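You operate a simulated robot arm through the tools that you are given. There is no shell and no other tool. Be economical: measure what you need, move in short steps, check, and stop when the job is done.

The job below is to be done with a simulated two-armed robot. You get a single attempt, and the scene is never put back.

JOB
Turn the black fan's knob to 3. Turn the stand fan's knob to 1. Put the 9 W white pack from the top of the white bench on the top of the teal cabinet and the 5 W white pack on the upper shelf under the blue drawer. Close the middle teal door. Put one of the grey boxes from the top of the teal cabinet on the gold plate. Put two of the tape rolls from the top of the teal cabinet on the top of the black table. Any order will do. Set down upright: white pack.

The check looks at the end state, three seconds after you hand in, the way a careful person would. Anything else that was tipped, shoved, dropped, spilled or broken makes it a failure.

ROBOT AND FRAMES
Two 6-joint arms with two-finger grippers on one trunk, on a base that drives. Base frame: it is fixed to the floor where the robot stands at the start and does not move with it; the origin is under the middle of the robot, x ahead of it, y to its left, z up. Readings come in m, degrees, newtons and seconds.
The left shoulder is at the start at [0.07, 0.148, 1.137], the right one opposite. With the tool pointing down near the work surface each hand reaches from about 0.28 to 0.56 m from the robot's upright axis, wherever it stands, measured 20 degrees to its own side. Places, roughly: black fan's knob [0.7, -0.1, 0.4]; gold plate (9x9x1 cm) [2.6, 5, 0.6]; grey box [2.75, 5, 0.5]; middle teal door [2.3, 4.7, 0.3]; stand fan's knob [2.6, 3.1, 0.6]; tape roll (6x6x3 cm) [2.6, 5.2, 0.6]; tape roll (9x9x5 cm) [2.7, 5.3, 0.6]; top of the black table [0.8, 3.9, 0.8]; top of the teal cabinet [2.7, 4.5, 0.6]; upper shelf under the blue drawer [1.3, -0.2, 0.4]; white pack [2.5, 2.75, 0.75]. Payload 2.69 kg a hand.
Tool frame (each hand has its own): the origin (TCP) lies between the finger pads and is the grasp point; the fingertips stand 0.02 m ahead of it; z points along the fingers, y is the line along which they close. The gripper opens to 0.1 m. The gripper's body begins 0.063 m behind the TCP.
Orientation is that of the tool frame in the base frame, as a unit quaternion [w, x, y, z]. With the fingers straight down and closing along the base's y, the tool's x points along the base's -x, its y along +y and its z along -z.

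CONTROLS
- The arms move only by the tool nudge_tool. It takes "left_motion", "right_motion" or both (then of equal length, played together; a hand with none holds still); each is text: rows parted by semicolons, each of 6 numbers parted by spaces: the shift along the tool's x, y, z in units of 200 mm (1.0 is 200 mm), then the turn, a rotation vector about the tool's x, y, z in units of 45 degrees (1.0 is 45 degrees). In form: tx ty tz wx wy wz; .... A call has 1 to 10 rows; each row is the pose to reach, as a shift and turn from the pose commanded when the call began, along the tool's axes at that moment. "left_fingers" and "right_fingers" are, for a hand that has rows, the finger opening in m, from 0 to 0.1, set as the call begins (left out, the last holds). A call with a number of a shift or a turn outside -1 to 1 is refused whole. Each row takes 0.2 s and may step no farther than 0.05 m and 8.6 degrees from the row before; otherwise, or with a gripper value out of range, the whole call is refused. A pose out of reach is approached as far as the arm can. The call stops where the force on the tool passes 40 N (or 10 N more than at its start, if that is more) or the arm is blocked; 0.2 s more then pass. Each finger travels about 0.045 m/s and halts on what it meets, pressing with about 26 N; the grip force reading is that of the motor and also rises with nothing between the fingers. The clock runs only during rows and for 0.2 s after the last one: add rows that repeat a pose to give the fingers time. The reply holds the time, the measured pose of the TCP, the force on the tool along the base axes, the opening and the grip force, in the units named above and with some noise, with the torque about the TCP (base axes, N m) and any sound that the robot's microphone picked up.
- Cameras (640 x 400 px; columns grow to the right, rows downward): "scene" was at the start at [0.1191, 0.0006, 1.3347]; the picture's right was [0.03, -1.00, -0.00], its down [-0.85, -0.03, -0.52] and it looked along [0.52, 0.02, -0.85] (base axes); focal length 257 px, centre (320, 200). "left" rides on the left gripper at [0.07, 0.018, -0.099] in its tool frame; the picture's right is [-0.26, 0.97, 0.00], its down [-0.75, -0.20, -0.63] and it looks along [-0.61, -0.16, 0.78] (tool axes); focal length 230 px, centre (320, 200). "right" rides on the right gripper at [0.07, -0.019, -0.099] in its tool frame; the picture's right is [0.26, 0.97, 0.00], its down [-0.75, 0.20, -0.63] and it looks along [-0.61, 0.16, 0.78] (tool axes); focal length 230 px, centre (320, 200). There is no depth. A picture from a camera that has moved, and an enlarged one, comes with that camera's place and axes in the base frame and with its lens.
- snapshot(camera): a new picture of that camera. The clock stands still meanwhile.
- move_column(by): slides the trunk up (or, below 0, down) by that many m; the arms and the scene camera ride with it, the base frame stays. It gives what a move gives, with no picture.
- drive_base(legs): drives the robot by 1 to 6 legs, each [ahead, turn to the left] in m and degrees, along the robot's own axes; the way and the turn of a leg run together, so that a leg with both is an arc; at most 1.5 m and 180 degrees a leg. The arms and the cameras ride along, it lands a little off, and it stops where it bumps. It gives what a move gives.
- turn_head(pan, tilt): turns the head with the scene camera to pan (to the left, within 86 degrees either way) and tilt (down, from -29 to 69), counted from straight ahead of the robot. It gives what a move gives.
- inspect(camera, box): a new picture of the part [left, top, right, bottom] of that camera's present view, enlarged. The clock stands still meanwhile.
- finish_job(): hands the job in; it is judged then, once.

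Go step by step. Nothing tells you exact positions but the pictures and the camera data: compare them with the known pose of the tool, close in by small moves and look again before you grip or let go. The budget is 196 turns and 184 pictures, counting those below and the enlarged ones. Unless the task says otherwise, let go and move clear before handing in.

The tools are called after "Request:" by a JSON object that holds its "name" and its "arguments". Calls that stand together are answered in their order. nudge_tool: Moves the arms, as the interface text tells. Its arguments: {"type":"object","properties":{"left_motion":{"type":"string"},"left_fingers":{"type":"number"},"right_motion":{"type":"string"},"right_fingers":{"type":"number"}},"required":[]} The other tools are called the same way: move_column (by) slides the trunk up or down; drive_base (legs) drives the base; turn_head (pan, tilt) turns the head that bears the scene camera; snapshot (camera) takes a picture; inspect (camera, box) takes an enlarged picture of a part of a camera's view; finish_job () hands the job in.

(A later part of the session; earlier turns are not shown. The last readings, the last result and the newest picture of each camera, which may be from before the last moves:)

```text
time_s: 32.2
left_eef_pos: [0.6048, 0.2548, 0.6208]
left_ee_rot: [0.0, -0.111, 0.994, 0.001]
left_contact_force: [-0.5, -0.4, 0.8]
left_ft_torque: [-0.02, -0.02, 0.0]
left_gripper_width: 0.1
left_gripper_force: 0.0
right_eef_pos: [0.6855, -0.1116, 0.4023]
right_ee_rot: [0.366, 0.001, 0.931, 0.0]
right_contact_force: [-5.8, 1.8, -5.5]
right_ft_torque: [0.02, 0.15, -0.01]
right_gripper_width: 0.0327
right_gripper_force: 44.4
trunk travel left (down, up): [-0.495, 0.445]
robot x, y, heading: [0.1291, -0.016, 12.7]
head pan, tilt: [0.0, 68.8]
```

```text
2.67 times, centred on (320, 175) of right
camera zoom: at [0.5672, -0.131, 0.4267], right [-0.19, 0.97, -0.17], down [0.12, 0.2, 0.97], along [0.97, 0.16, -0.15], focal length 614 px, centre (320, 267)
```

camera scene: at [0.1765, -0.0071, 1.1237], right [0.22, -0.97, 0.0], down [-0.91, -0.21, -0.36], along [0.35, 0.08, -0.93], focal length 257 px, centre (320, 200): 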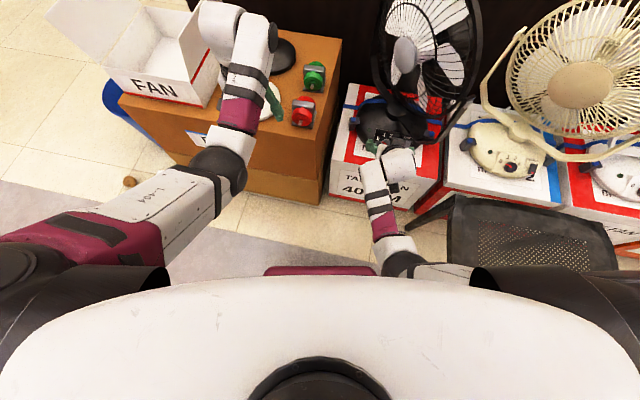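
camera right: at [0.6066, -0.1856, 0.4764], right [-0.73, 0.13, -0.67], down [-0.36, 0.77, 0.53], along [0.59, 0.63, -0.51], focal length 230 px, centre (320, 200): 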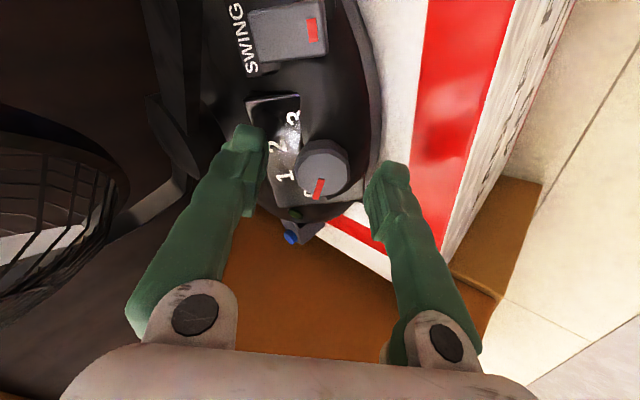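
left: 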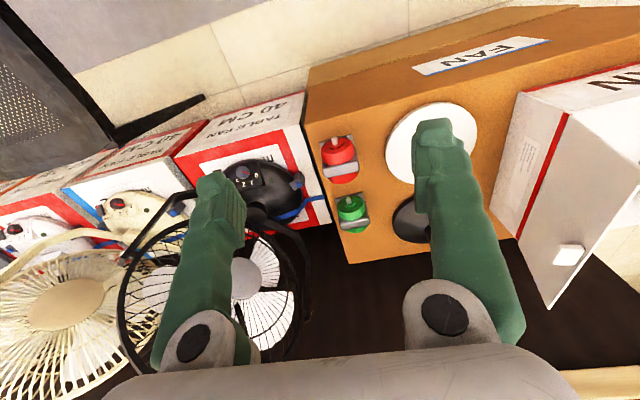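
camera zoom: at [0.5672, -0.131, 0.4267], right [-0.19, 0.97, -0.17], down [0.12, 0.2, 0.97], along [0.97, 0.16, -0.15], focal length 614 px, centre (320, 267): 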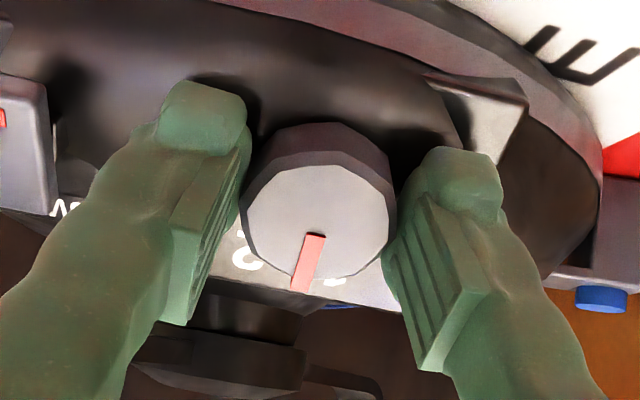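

It's halfway, with the pointer between 1 and 2. Turning the other 67.5°.

Request:
{"name": "nudge_tool", "arguments": {"right_motion": "0 0 0 0 0 0.17; 0 0 0 0 0 0.34; 0 0 0 0 0 0.5; 0 0 0 0 0 0.67; 0 0 0 0 0 0.84; 0 0 0 0 0 1; 0 0 0 0 0 1"}}

Request:
{"name": "nudge_tool", "arguments": {"right_motion": "0 0 0 0 0 0.17; 0 0 0 0 0 0.34; 0 0 0 0 0 0.5; 0 0 0 0 0 0.5"}}

Request:
{"name": "inspect", "arguments": {"camera": "right", "box": [200, 100, 440, 250]}}

```text
time_s: 33.8
left_eef_pos: [0.6051, 0.2553, 0.6204]
left_ee_rot: [-0.002, -0.111, 0.994, 0.001]
left_contact_force: [-0.3, -0.2, -0.5]
left_ft_torque: [0.01, 0.0, 0.02]
left_gripper_width: 0.1002
left_gripper_force: 0.0
right_eef_pos: [0.6846, -0.1115, 0.4018]
right_ee_rot: [0.337, 0.356, 0.86, 0.141]
right_contact_force: [1.2, 4.2, -4.2]
right_ft_torque: [0.01, 0.05, 0.01]
right_gripper_width: 0.0328
right_gripper_force: 44.4
trunk travel left (down, up): [-0.495, 0.445]
robot x, y, heading: [0.1247, -0.014, 13.0]
head pan, tilt: [0.0, 68.8]
```

```text
time_s: 34.8
left_eef_pos: [0.6056, 0.2545, 0.6218]
left_ee_rot: [-0.001, -0.111, 0.994, -0.001]
left_contact_force: [-0.2, 0.3, -0.1]
left_ft_torque: [0.0, 0.02, 0.0]
left_gripper_width: 0.0999
left_gripper_force: 0.1
right_eef_pos: [0.6861, -0.1115, 0.4027]
right_ee_rot: [0.304, 0.517, 0.774, 0.204]
right_contact_force: [2.9, 4.0, -2.7]
right_ft_torque: [-0.13, -0.08, -0.14]
right_gripper_width: 0.0329
right_gripper_force: 44.5
trunk travel left (down, up): [-0.495, 0.445]
robot x, y, heading: [0.1223, -0.0192, 13.0]
head pan, tilt: [0.0, 68.8]
```

```text
2.67 times, centred on (320, 175) of right
camera zoom: at [0.5864, -0.0545, 0.4448], right [0.58, 0.61, 0.54], down [-0.08, -0.62, 0.78], along [0.81, -0.5, -0.31], focal length 614 px, centre (320, 267)
```

zoom: 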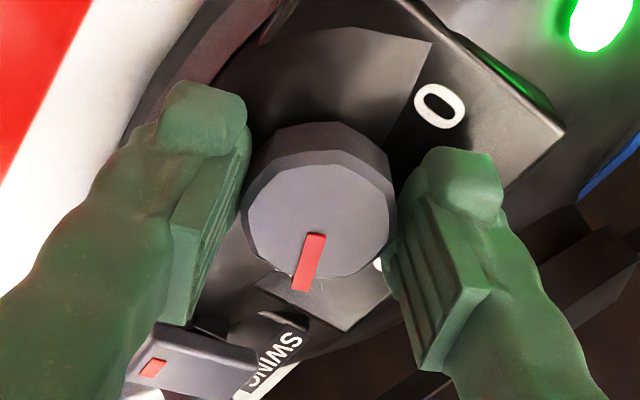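

The lamp is lit and the pointer should be on 3. I'll release, back off along the axis and check.

Request:
{"name": "nudge_tool", "arguments": {"right_motion": "0 0 0 0 0 0; 0 0 0 0 0 0; 0 0 0 0 0 0; 0 0 -0.2 0 0 0; 0 0 -0.4 0 0 0; 0 0 -0.5 0 0 0", "right_fingers": 0.06}}

Request:
{"name": "snapshot", "arguments": {"camera": "right"}}

Request:
{"name": "inspect", "arguments": {"camera": "right", "box": [250, 60, 410, 160]}}

```text
time_s: 36.4
left_eef_pos: [0.6041, 0.2549, 0.6213]
left_ee_rot: [0.0, -0.11, 0.994, 0.0]
left_contact_force: [0.2, 0.2, 0.7]
left_ft_torque: [0.0, 0.01, -0.02]
left_gripper_width: 0.0999
left_gripper_force: 0.0
right_eef_pos: [0.6308, -0.1458, 0.4811]
right_ee_rot: [0.334, 0.499, 0.779, 0.18]
right_contact_force: [-0.3, 0.0, 0.5]
right_ft_torque: [0.02, 0.0, -0.02]
right_gripper_width: 0.0598
right_gripper_force: 0.0
trunk travel left (down, up): [-0.495, 0.445]
robot x, y, heading: [0.1281, -0.0195, 13.0]
head pan, tilt: [0.0, 68.8]
stopped in row 6 (right hand): the arm was blocked; the commanded pose is now the measured one
```

```text
150 pictures are left
camera right: at [0.5299, -0.0864, 0.516], right [0.56, 0.65, 0.51], down [-0.1, -0.55, 0.83], along [0.82, -0.52, -0.24], focal length 230 px, centre (320, 200)
```

right: 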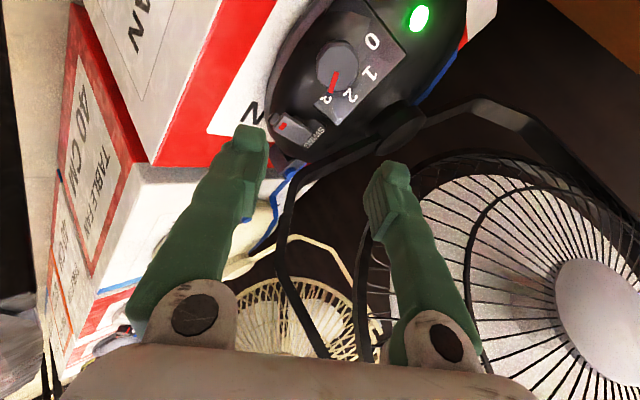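

```text
4.00 times, centred on (330, 110) of right
camera zoom: at [0.5299, -0.0864, 0.516], right [0.56, 0.65, 0.51], down [-0.1, -0.55, 0.83], along [0.82, -0.52, -0.24], focal length 920 px, centre (280, 560)
```

zoom: 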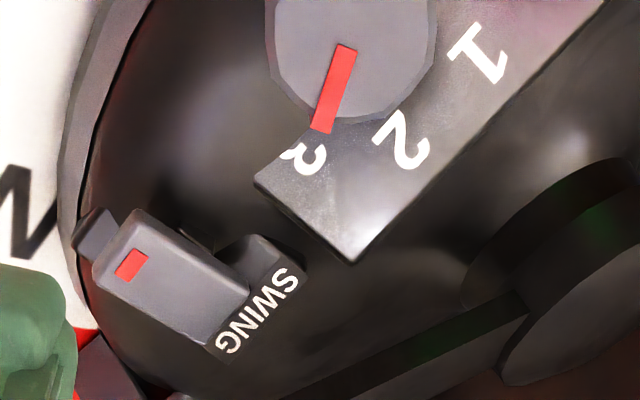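

The pointer sits on 3 with the lamp lit. Now I'll back out, raise the trunk and head for the bench.

Request:
{"name": "drive_base", "arguments": {"legs": [[-0.12, 0]]}}

Request:
{"name": "move_column", "arguments": {"by": 0.25}}

Request:
{"name": "turn_head", "arguments": {"pan": 60, "tilt": 35}}

Request:
{"name": "snapshot", "arguments": {"camera": "scene"}}

```text
time_s: 37.7
left_eef_pos: [0.4878, 0.2282, 0.6216]
left_ee_rot: [0.0, -0.111, 0.994, 0.0]
left_contact_force: [0.4, 0.3, -0.3]
left_ft_torque: [-0.06, 0.01, 0.02]
left_gripper_width: 0.1003
left_gripper_force: 0.1
right_eef_pos: [0.5134, -0.1729, 0.4813]
right_ee_rot: [0.335, 0.499, 0.778, 0.181]
right_contact_force: [-0.2, -0.5, 0.5]
right_ft_torque: [-0.03, 0.01, 0.02]
right_gripper_width: 0.0601
right_gripper_force: 0.1
trunk travel left (down, up): [-0.495, 0.445]
robot x, y, heading: [0.0122, -0.0427, 12.7]
head pan, tilt: [0.0, 68.8]
```

```text
time_s: 40.2
left_eef_pos: [0.4878, 0.2289, 0.8719]
left_ee_rot: [-0.001, -0.111, 0.994, 0.0]
left_contact_force: [-0.7, -0.6, -0.1]
left_ft_torque: [-0.03, -0.01, 0.0]
left_gripper_width: 0.1003
left_gripper_force: 0.1
right_eef_pos: [0.5139, -0.172, 0.7323]
right_ee_rot: [0.334, 0.499, 0.779, 0.181]
right_contact_force: [-1.1, -0.1, 0.6]
right_ft_torque: [0.04, -0.01, -0.02]
right_gripper_width: 0.0598
right_gripper_force: 0.0
trunk travel left (down, up): [-0.745, 0.195]
robot x, y, heading: [0.009, -0.0427, 12.8]
head pan, tilt: [0.0, 68.8]
```

```text
time_s: 41.5
left_eef_pos: [0.4892, 0.2277, 0.8707]
left_ee_rot: [-0.001, -0.111, 0.994, 0.002]
left_contact_force: [0.7, -0.1, -0.5]
left_ft_torque: [0.0, -0.05, -0.01]
left_gripper_width: 0.1002
left_gripper_force: 0.1
right_eef_pos: [0.5145, -0.1721, 0.7322]
right_ee_rot: [0.335, 0.499, 0.778, 0.181]
right_contact_force: [1.0, -0.5, -0.8]
right_ft_torque: [-0.06, 0.01, 0.01]
right_gripper_width: 0.0601
right_gripper_force: 0.1
trunk travel left (down, up): [-0.745, 0.195]
robot x, y, heading: [0.0037, -0.0429, 13.0]
head pan, tilt: [60.0, 35.0]
```

```text
148 pictures are left
camera scene: at [0.0851, 0.0505, 1.4173], right [0.95, -0.3, 0.0], down [-0.17, -0.55, -0.82], along [0.24, 0.78, -0.57], focal length 257 px, centre (320, 200)
```

scene: 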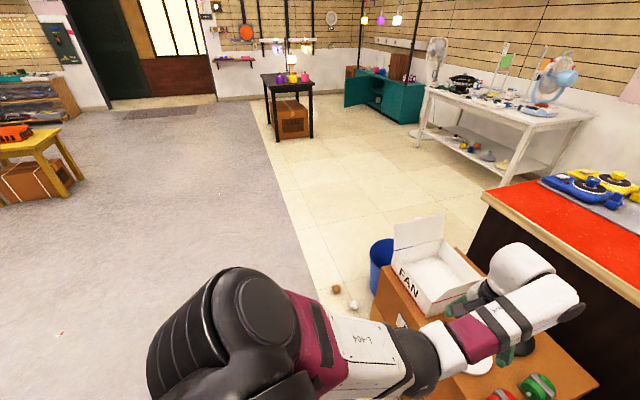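

The floor path runs along x≈0 up to y≈1.45, then across to the bench. I'll raise the trunk a bit more and drive to about [1.5, 2.6].

Request:
{"name": "move_column", "arguments": {"by": 0.15}}

Request:
{"name": "drive_base", "arguments": {"legs": [[0, 80], [1.5, 0], [0, -56], [1.0, 0], [0.9, 0], [0, -37]]}}

Request:
{"name": "turn_head", "arguments": {"pan": 0, "tilt": 35}}

Request:
{"name": "snapshot", "arguments": {"camera": "scene"}}

```text
time_s: 43.3
left_eef_pos: [0.4887, 0.2284, 1.0212]
left_ee_rot: [-0.001, -0.11, 0.994, 0.0]
left_contact_force: [-0.1, 0.5, -0.3]
left_ft_torque: [0.01, 0.0, -0.03]
left_gripper_width: 0.1
left_gripper_force: 0.1
right_eef_pos: [0.5146, -0.1725, 0.8826]
right_ee_rot: [0.335, 0.499, 0.778, 0.18]
right_contact_force: [0.3, -0.5, 0.4]
right_ft_torque: [0.02, -0.02, -0.01]
right_gripper_width: 0.0601
right_gripper_force: 0.1
trunk travel left (down, up): [-0.895, 0.045]
robot x, y, heading: [0.0071, -0.041, 12.8]
head pan, tilt: [60.0, 35.0]
```

```text
time_s: 45.9
left_eef_pos: [0.1157, 0.4974, 1.0211]
left_ee_rot: [-0.001, -0.516, 0.857, 0.001]
left_contact_force: [-0.6, -0.8, 1.3]
left_ft_torque: [-0.01, 0.02, 0.01]
left_gripper_width: 0.0999
left_gripper_force: 0.1
right_eef_pos: [0.4378, 0.2546, 0.881]
right_ee_rot: [0.231, 0.127, 0.916, 0.304]
right_contact_force: [0.2, -0.4, 0.5]
right_ft_torque: [-0.02, 0.0, 0.03]
right_gripper_width: 0.0601
right_gripper_force: 0.0
trunk travel left (down, up): [-0.895, 0.045]
robot x, y, heading: [0.0082, -0.0424, 62.1]
head pan, tilt: [60.0, 35.0]
stopped in leg 1: the robot was blocked; the commanded pose is now the measured one
```

```text
time_s: 47.2
left_eef_pos: [0.1146, 0.4969, 1.0214]
left_ee_rot: [-0.001, -0.515, 0.857, 0.0]
left_contact_force: [0.4, 0.2, 0.4]
left_ft_torque: [-0.01, 0.02, -0.01]
left_gripper_width: 0.1002
left_gripper_force: 0.2
right_eef_pos: [0.437, 0.2554, 0.8812]
right_ee_rot: [0.23, 0.127, 0.916, 0.303]
right_contact_force: [-0.5, 0.7, -0.1]
right_ft_torque: [-0.01, 0.01, 0.01]
right_gripper_width: 0.0598
right_gripper_force: 0.0
trunk travel left (down, up): [-0.895, 0.045]
robot x, y, heading: [0.0096, -0.0413, 62.0]
head pan, tilt: [0.0, 35.0]
```

```text
147 pictures are left
camera scene: at [0.0745, 0.0776, 1.5673], right [0.88, -0.47, 0.0], down [-0.27, -0.51, -0.82], along [0.38, 0.72, -0.57], focal length 257 px, centre (320, 200)
```

scene: 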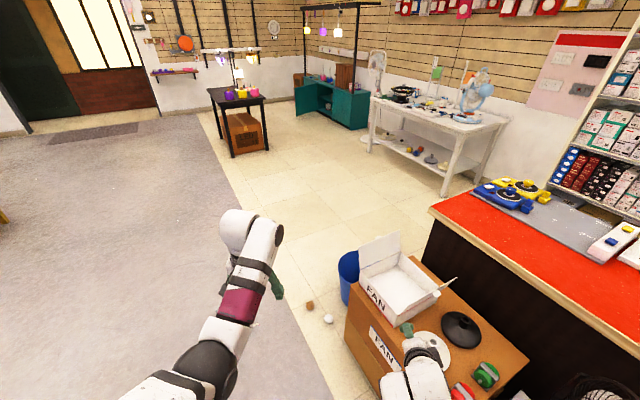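

Something stopped the turn, probably the chair behind and to the right. I'll look there.

Request:
{"name": "turn_head", "arguments": {"pan": -86, "tilt": 60}}

Request:
{"name": "snapshot", "arguments": {"camera": "scene"}}

Request:
{"name": "turn_head", "arguments": {"pan": -45, "tilt": 60}}

Request:
{"name": "snapshot", "arguments": {"camera": "scene"}}

```text
time_s: 48.8
left_eef_pos: [0.1143, 0.4973, 1.0212]
left_ee_rot: [0.0, -0.516, 0.857, 0.001]
left_contact_force: [-0.3, -0.1, 0.5]
left_ft_torque: [0.0, -0.03, 0.0]
left_gripper_width: 0.1001
left_gripper_force: 0.1
right_eef_pos: [0.4377, 0.2556, 0.8821]
right_ee_rot: [0.23, 0.127, 0.916, 0.303]
right_contact_force: [-0.2, 0.3, 0.0]
right_ft_torque: [-0.01, 0.0, -0.03]
right_gripper_width: 0.06
right_gripper_force: 0.1
trunk travel left (down, up): [-0.895, 0.045]
robot x, y, heading: [0.0077, -0.0413, 61.9]
head pan, tilt: [-85.9, 60.0]
```

```text
146 pictures are left
camera scene: at [0.0945, -0.0274, 1.533], right [-0.41, -0.91, 0.0], down [-0.79, 0.35, -0.5], along [0.46, -0.2, -0.87], focal length 257 px, centre (320, 200)
```

scene: 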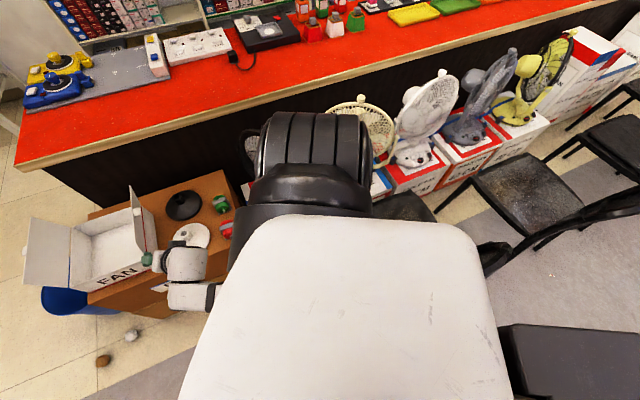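

```text
time_s: 49.8
left_eef_pos: [0.1158, 0.4975, 1.0202]
left_ee_rot: [0.0, -0.516, 0.857, 0.0]
left_contact_force: [0.7, 1.4, -0.4]
left_ft_torque: [-0.01, 0.0, -0.01]
left_gripper_width: 0.1002
left_gripper_force: 0.1
right_eef_pos: [0.4364, 0.2553, 0.8814]
right_ee_rot: [0.231, 0.127, 0.916, 0.304]
right_contact_force: [0.6, -0.6, -0.1]
right_ft_torque: [-0.04, -0.02, 0.01]
right_gripper_width: 0.0603
right_gripper_force: 0.0
trunk travel left (down, up): [-0.895, 0.045]
robot x, y, heading: [0.0109, -0.0445, 62.1]
head pan, tilt: [-45.0, 60.0]
```

```text
145 pictures are left
camera scene: at [0.0973, 0.019, 1.533], right [0.29, -0.96, 0.0], down [-0.83, -0.25, -0.5], along [0.48, 0.15, -0.87], focal length 257 px, centre (320, 200)
```

scene: 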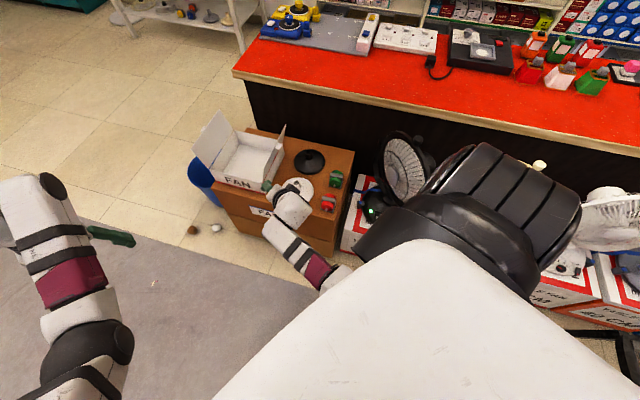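

The robot has a long tail that swung toward the chairs. I'll check the space behind me to the left before reversing away from them.

Request:
{"name": "turn_head", "arguments": {"pan": 86, "tilt": 45}}

Request:
{"name": "snapshot", "arguments": {"camera": "scene"}}

```text
time_s: 52.0
left_eef_pos: [0.1142, 0.4973, 1.0208]
left_ee_rot: [0.0, -0.516, 0.856, 0.0]
left_contact_force: [-0.5, -0.2, -0.5]
left_ft_torque: [0.01, 0.0, 0.05]
left_gripper_width: 0.0998
left_gripper_force: 0.0
right_eef_pos: [0.4379, 0.2552, 0.8815]
right_ee_rot: [0.23, 0.127, 0.916, 0.303]
right_contact_force: [0.7, -0.3, 0.2]
right_ft_torque: [0.0, 0.02, 0.01]
right_gripper_width: 0.0597
right_gripper_force: 0.1
trunk travel left (down, up): [-0.895, 0.045]
robot x, y, heading: [0.012, -0.0424, 61.8]
head pan, tilt: [85.9, 45.0]
```

```text
144 pictures are left
camera scene: at [-0.0353, 0.0429, 1.5525], right [0.53, 0.85, 0.0], down [0.6, -0.38, -0.71], along [-0.6, 0.38, -0.71], focal length 257 px, centre (320, 200)
```

scene: 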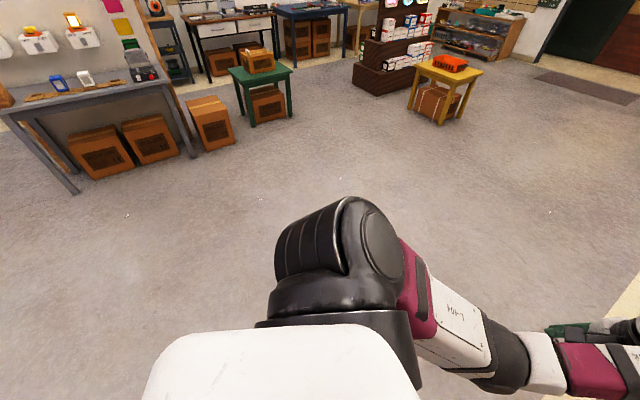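

It's open behind. I'll undo the turn, back 0.8 m clear of the chairs, then turn and go around.

Request:
{"name": "drive_base", "arguments": {"legs": [[0, -45], [-0.8, 0], [0, 58], [1.3, 0], [0.48, 0], [0, -42]]}}

Request:
{"name": "turn_head", "arguments": {"pan": 0, "tilt": 30}}

Request:
{"name": "snapshot", "arguments": {"camera": "scene"}}

```text
time_s: 71.4
left_eef_pos: [0.0661, 1.8672, 1.0201]
left_ee_rot: [0.0, -0.287, 0.958, 0.001]
left_contact_force: [1.0, 0.5, -0.1]
left_ft_torque: [-0.01, 0.01, 0.0]
left_gripper_width: 0.1001
left_gripper_force: 0.1
right_eef_pos: [0.2329, 1.502, 0.8826]
right_ee_rot: [0.3, 0.351, 0.855, 0.237]
right_contact_force: [0.5, 0.1, -0.4]
right_ft_torque: [0.01, -0.01, 0.0]
right_gripper_width: 0.0601
right_gripper_force: 0.0
trunk travel left (down, up): [-0.895, 0.045]
robot x, y, heading: [-0.2879, 1.446, 33.1]
head pan, tilt: [85.9, 45.0]
```

```text
time_s: 73.0
left_eef_pos: [0.0667, 1.8683, 1.021]
left_ee_rot: [0.0, -0.287, 0.958, 0.0]
left_contact_force: [-0.5, -0.1, 0.4]
left_ft_torque: [0.01, 0.03, 0.0]
left_gripper_width: 0.0999
left_gripper_force: 0.0
right_eef_pos: [0.2321, 1.5008, 0.883]
right_ee_rot: [0.299, 0.351, 0.855, 0.237]
right_contact_force: [0.2, 0.1, 1.0]
right_ft_torque: [0.01, -0.01, 0.0]
right_gripper_width: 0.0599
right_gripper_force: 0.1
trunk travel left (down, up): [-0.895, 0.045]
robot x, y, heading: [-0.2833, 1.4444, 33.1]
head pan, tilt: [0.0, 30.0]
```

```text
143 pictures are left
camera scene: at [-0.1682, 1.5205, 1.5751], right [0.55, -0.84, 0.0], down [-0.42, -0.27, -0.87], along [0.72, 0.47, -0.5], focal length 257 px, centre (320, 200)
```

scene: 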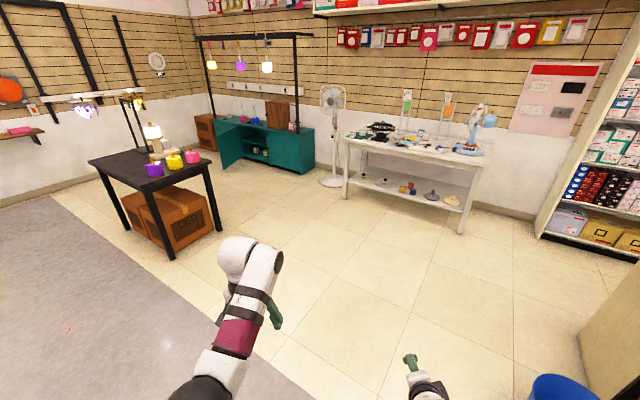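

Good, I'm clear of the chairs. Next I go to the bench front at about [1.5, 2.6], facing +x.

Request:
{"name": "drive_base", "arguments": {"legs": [[1.1, 0], [1.0, 0], [0, -33]]}}

Request:
{"name": "turn_head", "arguments": {"pan": 10, "tilt": 30}}

Request:
{"name": "snapshot", "arguments": {"camera": "scene"}}

```text
time_s: 85.1
left_eef_pos: [2.0078, 2.7551, 1.0212]
left_ee_rot: [0.0, 0.002, 1.0, 0.0]
left_contact_force: [-0.1, 0.4, 0.5]
left_ft_torque: [-0.04, -0.01, -0.03]
left_gripper_width: 0.1001
left_gripper_force: 0.2
right_eef_pos: [1.9442, 2.3588, 0.8834]
right_ee_rot: [0.356, 0.582, 0.718, 0.142]
right_contact_force: [-0.6, -1.4, -0.1]
right_ft_torque: [0.02, 0.03, 0.0]
right_gripper_width: 0.0599
right_gripper_force: 0.1
trunk travel left (down, up): [-0.895, 0.045]
robot x, y, heading: [1.4803, 2.598, -0.2]
head pan, tilt: [0.0, 30.0]
```

```text
time_s: 85.8
left_eef_pos: [2.0074, 2.7575, 1.0217]
left_ee_rot: [0.0, 0.001, 1.0, 0.001]
left_contact_force: [0.5, -0.2, -0.9]
left_ft_torque: [0.02, -0.02, 0.02]
left_gripper_width: 0.1
left_gripper_force: 0.0
right_eef_pos: [1.9445, 2.3569, 0.8826]
right_ee_rot: [0.355, 0.582, 0.718, 0.142]
right_contact_force: [-0.3, -0.1, 0.0]
right_ft_torque: [0.02, 0.01, -0.02]
right_gripper_width: 0.0601
right_gripper_force: 0.0
trunk travel left (down, up): [-0.895, 0.045]
robot x, y, heading: [1.4826, 2.5977, -0.3]
head pan, tilt: [10.0, 30.0]
```

```text
142 pictures are left
camera scene: at [1.6198, 2.6116, 1.5751], right [0.17, -0.99, 0.0], down [-0.49, -0.08, -0.87], along [0.85, 0.14, -0.5], focal length 257 px, centre (320, 200)
```

scene: 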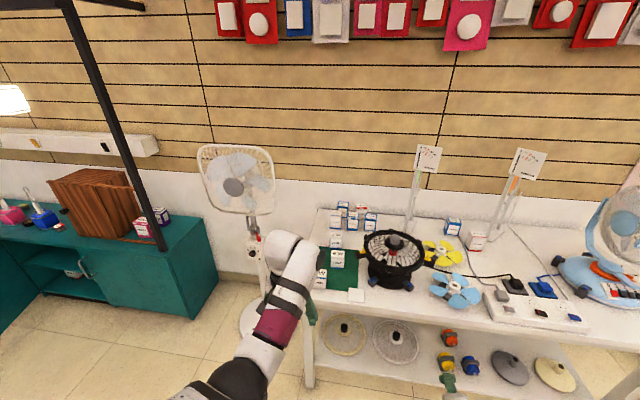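

Bench, packs and stand fan are all in view. I'll zoom in on the packs and on the fan's knob.

Request:
{"name": "inspect", "arguments": {"camera": "scene", "box": [290, 190, 410, 310]}}

Request:
{"name": "inspect", "arguments": {"camera": "scene", "box": [220, 200, 300, 260]}}

Request:
{"name": "inspect", "arguments": {"camera": "scene", "box": [400, 200, 520, 300]}}

```text
3.33 times, centred on (350, 250) of scene
camera zoom: at [1.6198, 2.6116, 1.5751], right [0.17, -0.99, 0.0], down [-0.49, -0.08, -0.87], along [0.85, 0.14, -0.5], focal length 857 px, centre (220, 33)
```

zoom: 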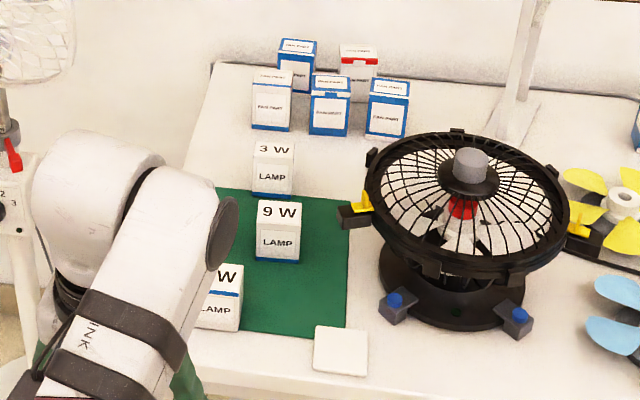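

```text
6.67 times, centred on (260, 230) of scene
camera zoom: at [1.6198, 2.6116, 1.5751], right [0.17, -0.99, 0.0], down [-0.49, -0.08, -0.87], along [0.85, 0.14, -0.5], focal length 1714 px, centre (720, 0)
```

zoom: 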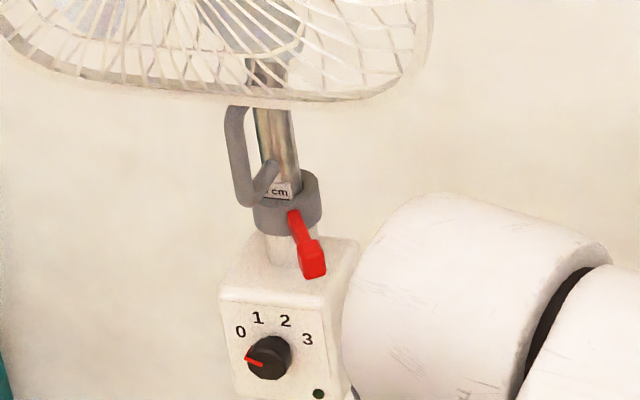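

```text
4.00 times, centred on (460, 250) of scene
camera zoom: at [1.6198, 2.6116, 1.5751], right [0.17, -0.99, 0.0], down [-0.49, -0.08, -0.87], along [0.85, 0.14, -0.5], focal length 1028 px, centre (-240, 0)
```

zoom: 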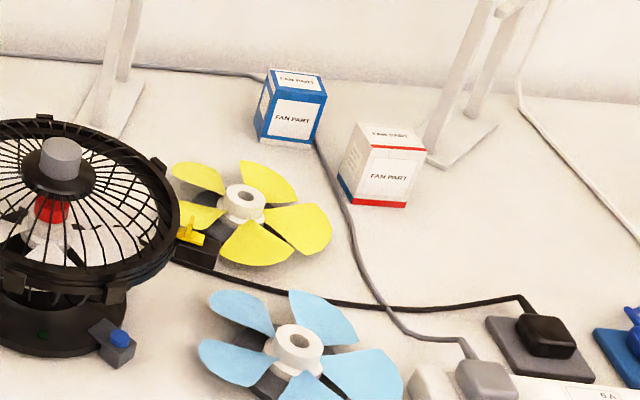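

The lamp packs (3 W, 9 W and one more) stand on the bench's left end. The stand fan's knob is on a vertical panel near [2.63, 3.16, 0.6], pointing at 0. I'll do that knob first with the right hand held horizontal, and start reorienting it here in free space.

Request:
{"name": "nudge_tool", "arguments": {"right_motion": "0.019 0.103 0.007 -0.086 -0.071 -0.142; 0.037 0.206 0.014 -0.172 -0.142 -0.284; 0.056 0.309 0.021 -0.258 -0.213 -0.426; 0.074 0.412 0.028 -0.344 -0.285 -0.568; 0.093 0.515 0.035 -0.43 -0.356 -0.71; 0.093 0.515 0.035 -0.43 -0.356 -0.71"}}

```text
time_s: 87.2
left_eef_pos: [2.007, 2.7551, 1.0212]
left_ee_rot: [0.0, 0.002, 1.0, 0.001]
left_contact_force: [0.1, 0.1, -0.5]
left_ft_torque: [0.01, 0.01, 0.0]
left_gripper_width: 0.0999
left_gripper_force: 0.1
right_eef_pos: [2.0239, 2.4033, 0.9342]
right_ee_rot: [0.567, 0.31, 0.76, 0.075]
right_contact_force: [0.0, 0.7, 0.8]
right_ft_torque: [0.01, 0.02, 0.0]
right_gripper_width: 0.06
right_gripper_force: 0.0
trunk travel left (down, up): [-0.895, 0.045]
robot x, y, heading: [1.4788, 2.5978, -0.2]
head pan, tilt: [10.0, 30.0]
```

Request:
{"name": "nudge_tool", "arguments": {"right_motion": "-0.03 0.09 0.043 -0.086 -0.071 -0.142; -0.06 0.181 0.086 -0.172 -0.142 -0.284; -0.09 0.272 0.129 -0.258 -0.213 -0.426; -0.121 0.362 0.172 -0.344 -0.285 -0.568; -0.152 0.453 0.215 -0.43 -0.356 -0.71; -0.152 0.453 0.215 -0.43 -0.356 -0.71"}}

Request:
{"name": "drive_base", "arguments": {"legs": [[0, 66], [0.66, 0], [0, -58]]}}

Request:
{"name": "turn_head", "arguments": {"pan": 0, "tilt": 40}}

Request:
{"name": "snapshot", "arguments": {"camera": "scene"}}

Request:
{"name": "snapshot", "arguments": {"camera": "right"}}

```text
time_s: 88.6
left_eef_pos: [2.0084, 2.7559, 1.0209]
left_ee_rot: [0.0, 0.001, 1.0, 0.001]
left_contact_force: [-0.1, -0.1, 0.0]
left_ft_torque: [0.01, 0.0, 0.01]
left_gripper_width: 0.1001
left_gripper_force: 0.1
right_eef_pos: [2.1031, 2.4481, 0.9879]
right_ee_rot: [0.707, 0.002, 0.707, -0.002]
right_contact_force: [0.0, -1.6, 0.2]
right_ft_torque: [-0.05, -0.02, -0.01]
right_gripper_width: 0.0599
right_gripper_force: 0.1
trunk travel left (down, up): [-0.895, 0.045]
robot x, y, heading: [1.4808, 2.6, -0.2]
head pan, tilt: [10.0, 30.0]
```

```text
time_s: 97.7
left_eef_pos: [2.237, 3.4456, 1.021]
left_ee_rot: [-0.001, -0.083, 0.997, 0.002]
left_contact_force: [0.5, 0.8, 0.3]
left_ft_torque: [-0.01, 0.03, -0.03]
left_gripper_width: 0.1002
left_gripper_force: 0.0
right_eef_pos: [2.3834, 3.1582, 0.988]
right_ee_rot: [0.704, -0.059, 0.705, 0.059]
right_contact_force: [0.1, 0.3, 0.4]
right_ft_torque: [-0.01, 0.01, -0.03]
right_gripper_width: 0.06
right_gripper_force: 0.1
trunk travel left (down, up): [-0.895, 0.045]
robot x, y, heading: [1.7424, 3.2006, 9.4]
head pan, tilt: [10.0, 30.0]
```

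```text
time_s: 98.4
left_eef_pos: [2.2388, 3.4442, 1.0212]
left_ee_rot: [0.0, -0.083, 0.997, 0.0]
left_contact_force: [0.0, 0.2, 0.9]
left_ft_torque: [-0.02, 0.01, 0.0]
left_gripper_width: 0.1001
left_gripper_force: 0.1
right_eef_pos: [2.3832, 3.1578, 0.9883]
right_ee_rot: [0.705, -0.058, 0.705, 0.058]
right_contact_force: [0.2, 0.4, 0.2]
right_ft_torque: [-0.02, -0.01, -0.02]
right_gripper_width: 0.0599
right_gripper_force: 0.1
trunk travel left (down, up): [-0.895, 0.045]
robot x, y, heading: [1.7422, 3.2023, 9.1]
head pan, tilt: [0.0, 40.0]
```

```text
138 pictures are left
camera scene: at [1.8785, 3.2211, 1.5598], right [0.16, -0.99, 0.0], down [-0.63, -0.11, -0.77], along [0.76, 0.13, -0.64], focal length 257 px, centre (320, 200)
```

scene: 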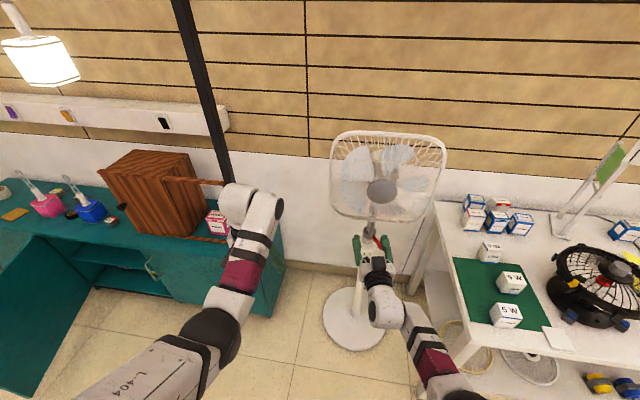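

```text
137 pictures are left
camera right: at [2.289, 3.1236, 0.9174], right [-0.16, 0.95, -0.26], down [-0.65, 0.09, 0.75], along [0.74, 0.29, 0.61], focal length 230 px, centre (320, 200)
```

right: 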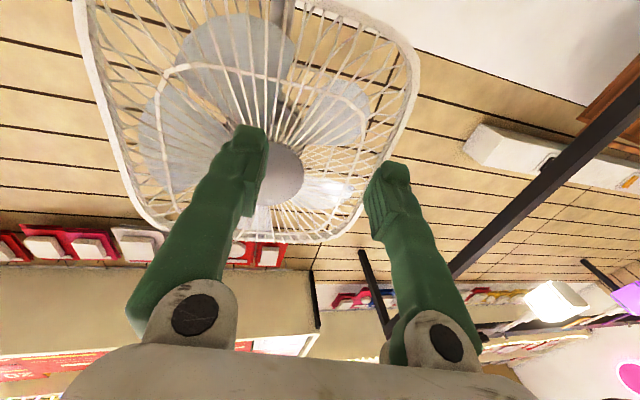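

The view is clear. I'll lower the trunk to bring the right hand to knob height, then look.

Request:
{"name": "move_column", "arguments": {"by": -0.39}}

Request:
{"name": "turn_head", "arguments": {"pan": 0, "tilt": 30}}

Request:
{"name": "snapshot", "arguments": {"camera": "scene"}}

Request:
{"name": "snapshot", "arguments": {"camera": "right"}}

```text
time_s: 102.2
left_eef_pos: [2.2374, 3.444, 0.6307]
left_ee_rot: [0.0, -0.083, 0.997, 0.001]
left_contact_force: [-0.2, -0.3, 0.7]
left_ft_torque: [-0.01, 0.0, 0.01]
left_gripper_width: 0.1001
left_gripper_force: 0.1
right_eef_pos: [2.3818, 3.1583, 0.5978]
right_ee_rot: [0.704, -0.059, 0.705, 0.058]
right_contact_force: [-0.7, 0.1, 0.7]
right_ft_torque: [-0.05, 0.01, 0.0]
right_gripper_width: 0.06
right_gripper_force: 0.1
trunk travel left (down, up): [-0.505, 0.435]
robot x, y, heading: [1.7448, 3.2013, 9.5]
head pan, tilt: [0.0, 40.0]
```

```text
time_s: 102.9
left_eef_pos: [2.2392, 3.4442, 0.6318]
left_ee_rot: [-0.001, -0.083, 0.997, 0.001]
left_contact_force: [-0.5, 0.1, 0.0]
left_ft_torque: [-0.02, -0.02, 0.01]
left_gripper_width: 0.1
left_gripper_force: 0.1
right_eef_pos: [2.3851, 3.1582, 0.5975]
right_ee_rot: [0.704, -0.058, 0.706, 0.058]
right_contact_force: [0.1, 0.1, -0.1]
right_ft_torque: [0.03, 0.04, 0.03]
right_gripper_width: 0.06
right_gripper_force: 0.1
trunk travel left (down, up): [-0.505, 0.435]
robot x, y, heading: [1.741, 3.1976, 9.4]
head pan, tilt: [0.0, 30.0]
```

```text
136 pictures are left
camera scene: at [1.8838, 3.2221, 1.185], right [0.16, -0.99, 0.0], down [-0.49, -0.08, -0.87], along [0.85, 0.14, -0.5], focal length 257 px, centre (320, 200)
```

scene: 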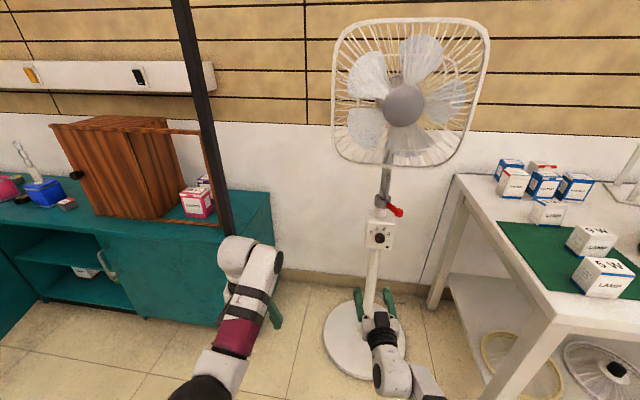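

```text
135 pictures are left
camera right: at [2.2889, 3.1236, 0.5273], right [-0.16, 0.95, -0.26], down [-0.65, 0.09, 0.75], along [0.74, 0.29, 0.61], focal length 230 px, centre (320, 200)
```

right: 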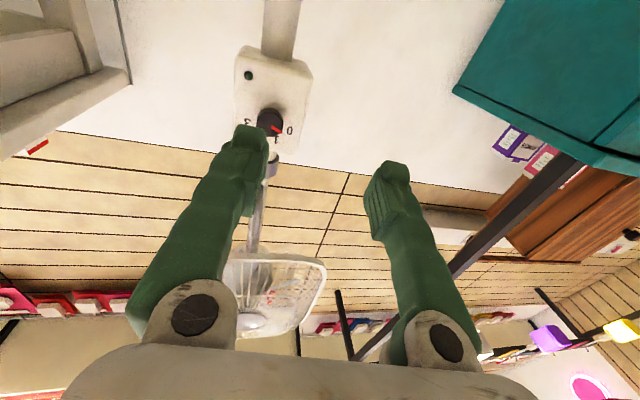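

Request:
{"name": "inspect", "arguments": {"camera": "right", "box": [220, 40, 340, 160]}}

Request:
{"name": "inspect", "arguments": {"camera": "scene", "box": [340, 190, 420, 260]}}

```text
3.33 times, centred on (280, 100) of right
camera zoom: at [2.2889, 3.1236, 0.5273], right [-0.16, 0.95, -0.26], down [-0.65, 0.09, 0.75], along [0.74, 0.29, 0.61], focal length 767 px, centre (453, 533)
```

zoom: 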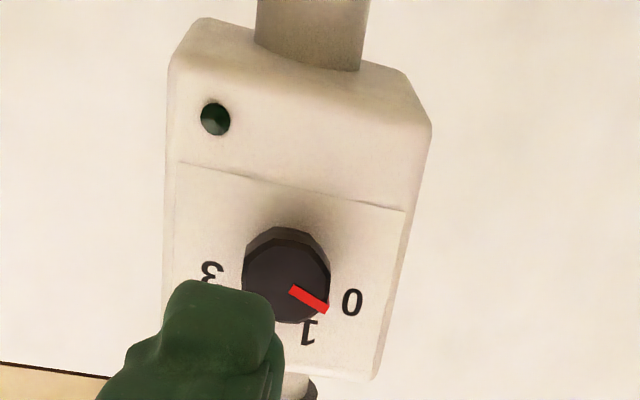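

```text
5.71 times, centred on (380, 225) of scene
camera zoom: at [1.8838, 3.2221, 1.185], right [0.16, -0.99, 0.0], down [-0.49, -0.08, -0.87], along [0.85, 0.14, -0.5], focal length 1469 px, centre (-23, 57)
```

zoom: 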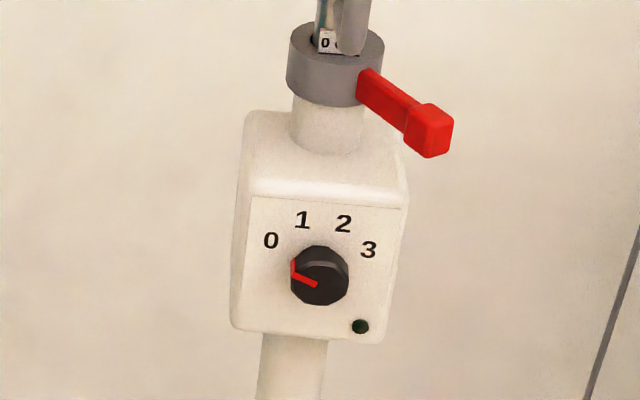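

I put the knob's face near [2.573, 3.138, 0.649], with the panel facing -x and the pointer on 0. I'll back the hand up a little, drive 0.13 m closer, then align.

Request:
{"name": "nudge_tool", "arguments": {"right_motion": "-0.1 0 -0.1 0 0 0; -0.2 0 -0.2 0 0 0; -0.25 0 -0.3 0 0 0"}}

Request:
{"name": "drive_base", "arguments": {"legs": [[0.13, 0]]}}

```text
time_s: 103.7
left_eef_pos: [2.2381, 3.444, 0.6311]
left_ee_rot: [0.001, -0.083, 0.997, 0.001]
left_contact_force: [-0.3, 0.2, 0.7]
left_ft_torque: [-0.01, -0.01, 0.01]
left_gripper_width: 0.1002
left_gripper_force: 0.1
right_eef_pos: [2.3243, 3.1487, 0.6484]
right_ee_rot: [0.704, -0.059, 0.705, 0.058]
right_contact_force: [-0.8, -0.4, -0.2]
right_ft_torque: [-0.03, -0.03, 0.01]
right_gripper_width: 0.0601
right_gripper_force: 0.0
trunk travel left (down, up): [-0.505, 0.435]
robot x, y, heading: [1.7439, 3.1992, 9.3]
head pan, tilt: [0.0, 30.0]
```

```text
time_s: 105.0
left_eef_pos: [2.3664, 3.4657, 0.6311]
left_ee_rot: [0.0, -0.083, 0.997, 0.001]
left_contact_force: [0.7, -0.1, -0.2]
left_ft_torque: [0.0, 0.0, 0.0]
left_gripper_width: 0.1002
left_gripper_force: 0.0
right_eef_pos: [2.4537, 3.1694, 0.6463]
right_ee_rot: [0.704, -0.058, 0.705, 0.058]
right_contact_force: [0.6, 0.2, 0.1]
right_ft_torque: [-0.02, -0.03, 0.02]
right_gripper_width: 0.0603
right_gripper_force: 0.1
trunk travel left (down, up): [-0.505, 0.435]
robot x, y, heading: [1.8722, 3.2254, 9.3]
head pan, tilt: [0.0, 30.0]
```

Request:
{"name": "nudge_tool", "arguments": {"right_motion": "-0.008 -0.1 0.1 0.105 0 0; -0.015 -0.19 0.2 0.209 0 0; -0.015 -0.19 0.2 0.209 0 0"}}

Request:
{"name": "nudge_tool", "arguments": {"right_motion": "0 0 0 0 0 -0.17; 0 0 0 0 0 -0.34; 0 0 0 0 0 -0.5; 0 0 0 0 0 -0.5"}}

Request:
{"name": "snapshot", "arguments": {"camera": "right"}}

Request:
{"name": "inspect", "arguments": {"camera": "scene", "box": [340, 190, 480, 290]}}

```text
time_s: 105.8
left_eef_pos: [2.3664, 3.4663, 0.6311]
left_ee_rot: [0.001, -0.083, 0.997, 0.0]
left_contact_force: [1.1, 0.4, 0.3]
left_ft_torque: [0.01, -0.01, -0.01]
left_gripper_width: 0.1001
left_gripper_force: 0.0
right_eef_pos: [2.499, 3.1385, 0.6508]
right_ee_rot: [0.706, -0.001, 0.708, 0.001]
right_contact_force: [-0.8, 0.1, 0.3]
right_ft_torque: [-0.01, 0.04, 0.01]
right_gripper_width: 0.0599
right_gripper_force: 0.0
trunk travel left (down, up): [-0.505, 0.435]
robot x, y, heading: [1.8754, 3.2249, 9.3]
head pan, tilt: [0.0, 30.0]
```

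```text
time_s: 106.8
left_eef_pos: [2.367, 3.4664, 0.6306]
left_ee_rot: [0.0, -0.083, 0.997, 0.001]
left_contact_force: [0.6, 0.2, -0.4]
left_ft_torque: [0.02, 0.02, -0.02]
left_gripper_width: 0.0999
left_gripper_force: 0.0
right_eef_pos: [2.4987, 3.1383, 0.6518]
right_ee_rot: [0.693, -0.14, 0.694, -0.138]
right_contact_force: [-0.7, 0.7, -0.4]
right_ft_torque: [0.01, 0.01, 0.01]
right_gripper_width: 0.0599
right_gripper_force: 0.0
trunk travel left (down, up): [-0.505, 0.435]
robot x, y, heading: [1.8741, 3.2225, 9.6]
head pan, tilt: [0.0, 30.0]
```

```text
132 pictures are left
camera right: at [2.4, 3.0947, 0.593], right [0.0, 0.79, -0.61], down [-0.63, 0.47, 0.62], along [0.78, 0.38, 0.5], focal length 230 px, centre (320, 200)
```

right: 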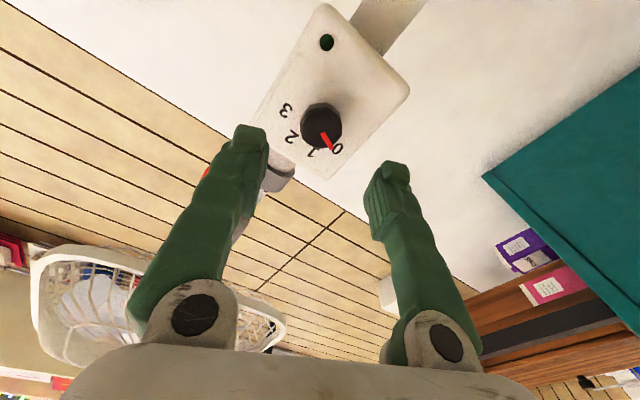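

```text
4.00 times, centred on (410, 240) of scene
camera zoom: at [2.0129, 3.2434, 1.1851], right [0.16, -0.99, 0.0], down [-0.49, -0.08, -0.87], along [0.85, 0.14, -0.5], focal length 1028 px, centre (-40, 40)
```

zoom: 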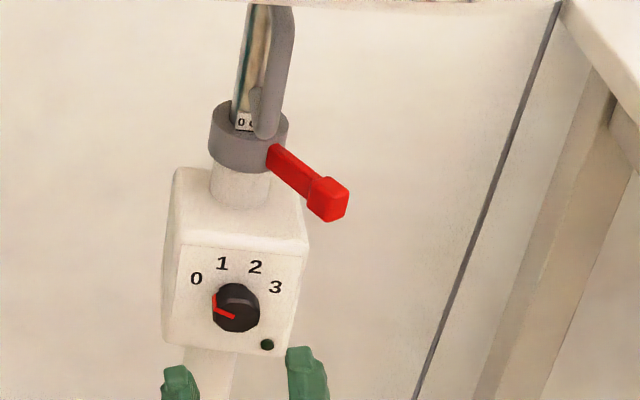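

Request:
{"name": "nudge_tool", "arguments": {"right_motion": "0.01 0 0.1 0 0 0; 0.02 0 0.2 0 0 0; 0.02 0 0.26 0 0 0; 0.02 0 0.26 0 0 0"}}

Request:
{"name": "inspect", "arguments": {"camera": "right", "box": [200, 100, 440, 250]}}

Request:
{"name": "inspect", "arguments": {"camera": "scene", "box": [340, 190, 480, 290]}}

```text
time_s: 107.8
left_eef_pos: [2.3674, 3.4658, 0.6306]
left_ee_rot: [0.0, -0.083, 0.997, 0.0]
left_contact_force: [-1.0, 0.8, 0.1]
left_ft_torque: [0.02, 0.03, -0.02]
left_gripper_width: 0.0999
left_gripper_force: 0.0
right_eef_pos: [2.5508, 3.1367, 0.6473]
right_ee_rot: [0.693, -0.138, 0.694, -0.139]
right_contact_force: [0.0, 0.7, -0.7]
right_ft_torque: [0.0, -0.01, 0.02]
right_gripper_width: 0.0601
right_gripper_force: 0.1
trunk travel left (down, up): [-0.505, 0.435]
robot x, y, heading: [1.8712, 3.2239, 9.4]
head pan, tilt: [0.0, 30.0]
```

```text
2.67 times, centred on (320, 175) of right
camera zoom: at [2.4523, 3.0929, 0.589], right [0.0, 0.79, -0.61], down [-0.63, 0.47, 0.62], along [0.78, 0.38, 0.5], focal length 614 px, centre (320, 267)
```

zoom: 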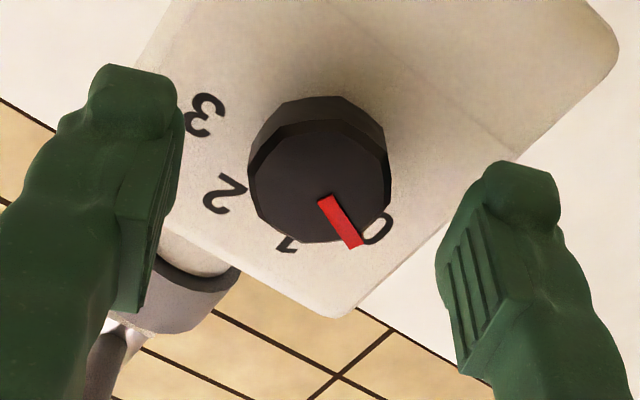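

```text
4.00 times, centred on (410, 240) of scene
camera zoom: at [2.0127, 3.2433, 1.1851], right [0.16, -0.99, 0.0], down [-0.49, -0.08, -0.87], along [0.85, 0.14, -0.5], focal length 1028 px, centre (-40, 40)
```

zoom: 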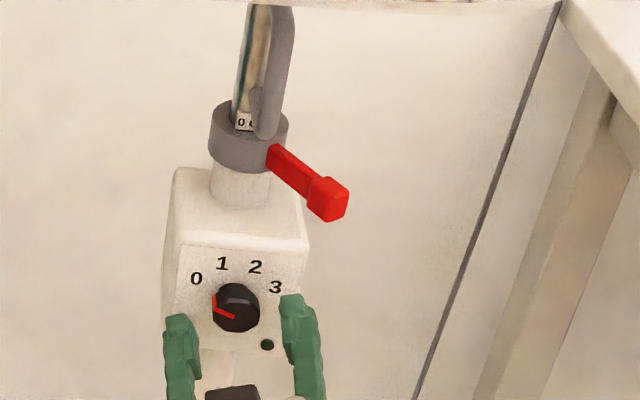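

Request:
{"name": "nudge_tool", "arguments": {"right_motion": "-0.01 0 0.04 0 0 0; -0.01 0 0.072 0 0 0; -0.01 0 0.072 0 0 0"}}

Request:
{"name": "inspect", "arguments": {"camera": "right", "box": [200, 100, 440, 250]}}

```text
time_s: 108.6
left_eef_pos: [2.3669, 3.4659, 0.631]
left_ee_rot: [0.0, -0.083, 0.997, 0.001]
left_contact_force: [1.7, 0.2, 0.0]
left_ft_torque: [0.01, -0.01, 0.0]
left_gripper_width: 0.1001
left_gripper_force: 0.0
right_eef_pos: [2.5659, 3.1373, 0.6483]
right_ee_rot: [0.693, -0.139, 0.694, -0.137]
right_contact_force: [0.6, -1.0, -0.4]
right_ft_torque: [-0.03, 0.01, 0.02]
right_gripper_width: 0.0599
right_gripper_force: 0.1
trunk travel left (down, up): [-0.505, 0.435]
robot x, y, heading: [1.8737, 3.2207, 9.6]
head pan, tilt: [0.0, 30.0]
```

```text
2.67 times, centred on (320, 175) of right
camera zoom: at [2.4667, 3.094, 0.5907], right [0.0, 0.79, -0.61], down [-0.63, 0.47, 0.62], along [0.78, 0.38, 0.5], focal length 614 px, centre (320, 267)
```

zoom: 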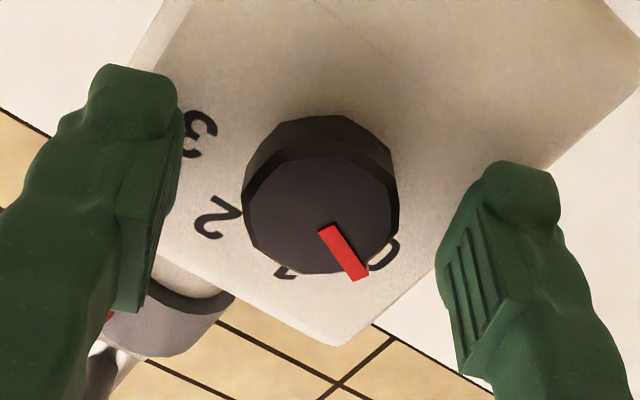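

The view matches the earlier grasp state. I'll close on the knob and turn it 45° clockwise.

Request:
{"name": "nudge_tool", "arguments": {"right_motion": "0 0 0 0 0 0; 0 0 0 0 0 0; 0 0 0 0 0 0; 0 0 0 0 0 0", "right_fingers": 0.02}}

Request:
{"name": "nudge_tool", "arguments": {"right_motion": "0 0 0 0 0 0.17; 0 0 0 0 0 0.34; 0 0 0 0 0 0.5; 0 0 0 0 0 0.67; 0 0 0 0 0 0.84; 0 0 0 0 0 1; 0 0 0 0 0 1"}}

Request:
{"name": "inspect", "arguments": {"camera": "right", "box": [200, 100, 440, 250]}}

```text
time_s: 109.6
left_eef_pos: [2.3673, 3.466, 0.6303]
left_ee_rot: [0.0, -0.082, 0.997, 0.0]
left_contact_force: [-1.1, 0.0, -0.4]
left_ft_torque: [-0.01, 0.0, 0.04]
left_gripper_width: 0.1
left_gripper_force: 0.0
right_eef_pos: [2.5668, 3.1381, 0.6483]
right_ee_rot: [0.693, -0.139, 0.694, -0.137]
right_contact_force: [0.9, 0.6, 0.8]
right_ft_torque: [0.03, 0.02, 0.01]
right_gripper_width: 0.032
right_gripper_force: 45.0
trunk travel left (down, up): [-0.505, 0.435]
robot x, y, heading: [1.8747, 3.2211, 9.4]
head pan, tilt: [0.0, 30.0]
```

```text
time_s: 111.2
left_eef_pos: [2.3677, 3.4666, 0.631]
left_ee_rot: [0.0, -0.083, 0.997, 0.001]
left_contact_force: [-0.7, 0.5, -1.0]
left_ft_torque: [-0.04, -0.02, -0.02]
left_gripper_width: 0.0999
left_gripper_force: 0.0
right_eef_pos: [2.5649, 3.1375, 0.6488]
right_ee_rot: [0.693, 0.139, 0.693, 0.139]
right_contact_force: [5.3, -0.8, 4.0]
right_ft_torque: [0.01, 0.15, 0.12]
right_gripper_width: 0.0319
right_gripper_force: 44.8
trunk travel left (down, up): [-0.505, 0.435]
robot x, y, heading: [1.8728, 3.222, 9.6]
head pan, tilt: [0.0, 30.0]
```

```text
2.67 times, centred on (320, 175) of right
camera zoom: at [2.4669, 3.1472, 0.5763], right [0.0, 0.99, 0.13], down [-0.63, -0.1, 0.77], along [0.78, -0.08, 0.62], focal length 614 px, centre (320, 267)
```

zoom: 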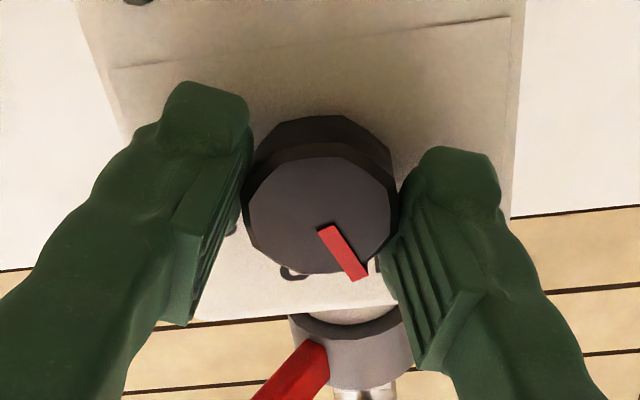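

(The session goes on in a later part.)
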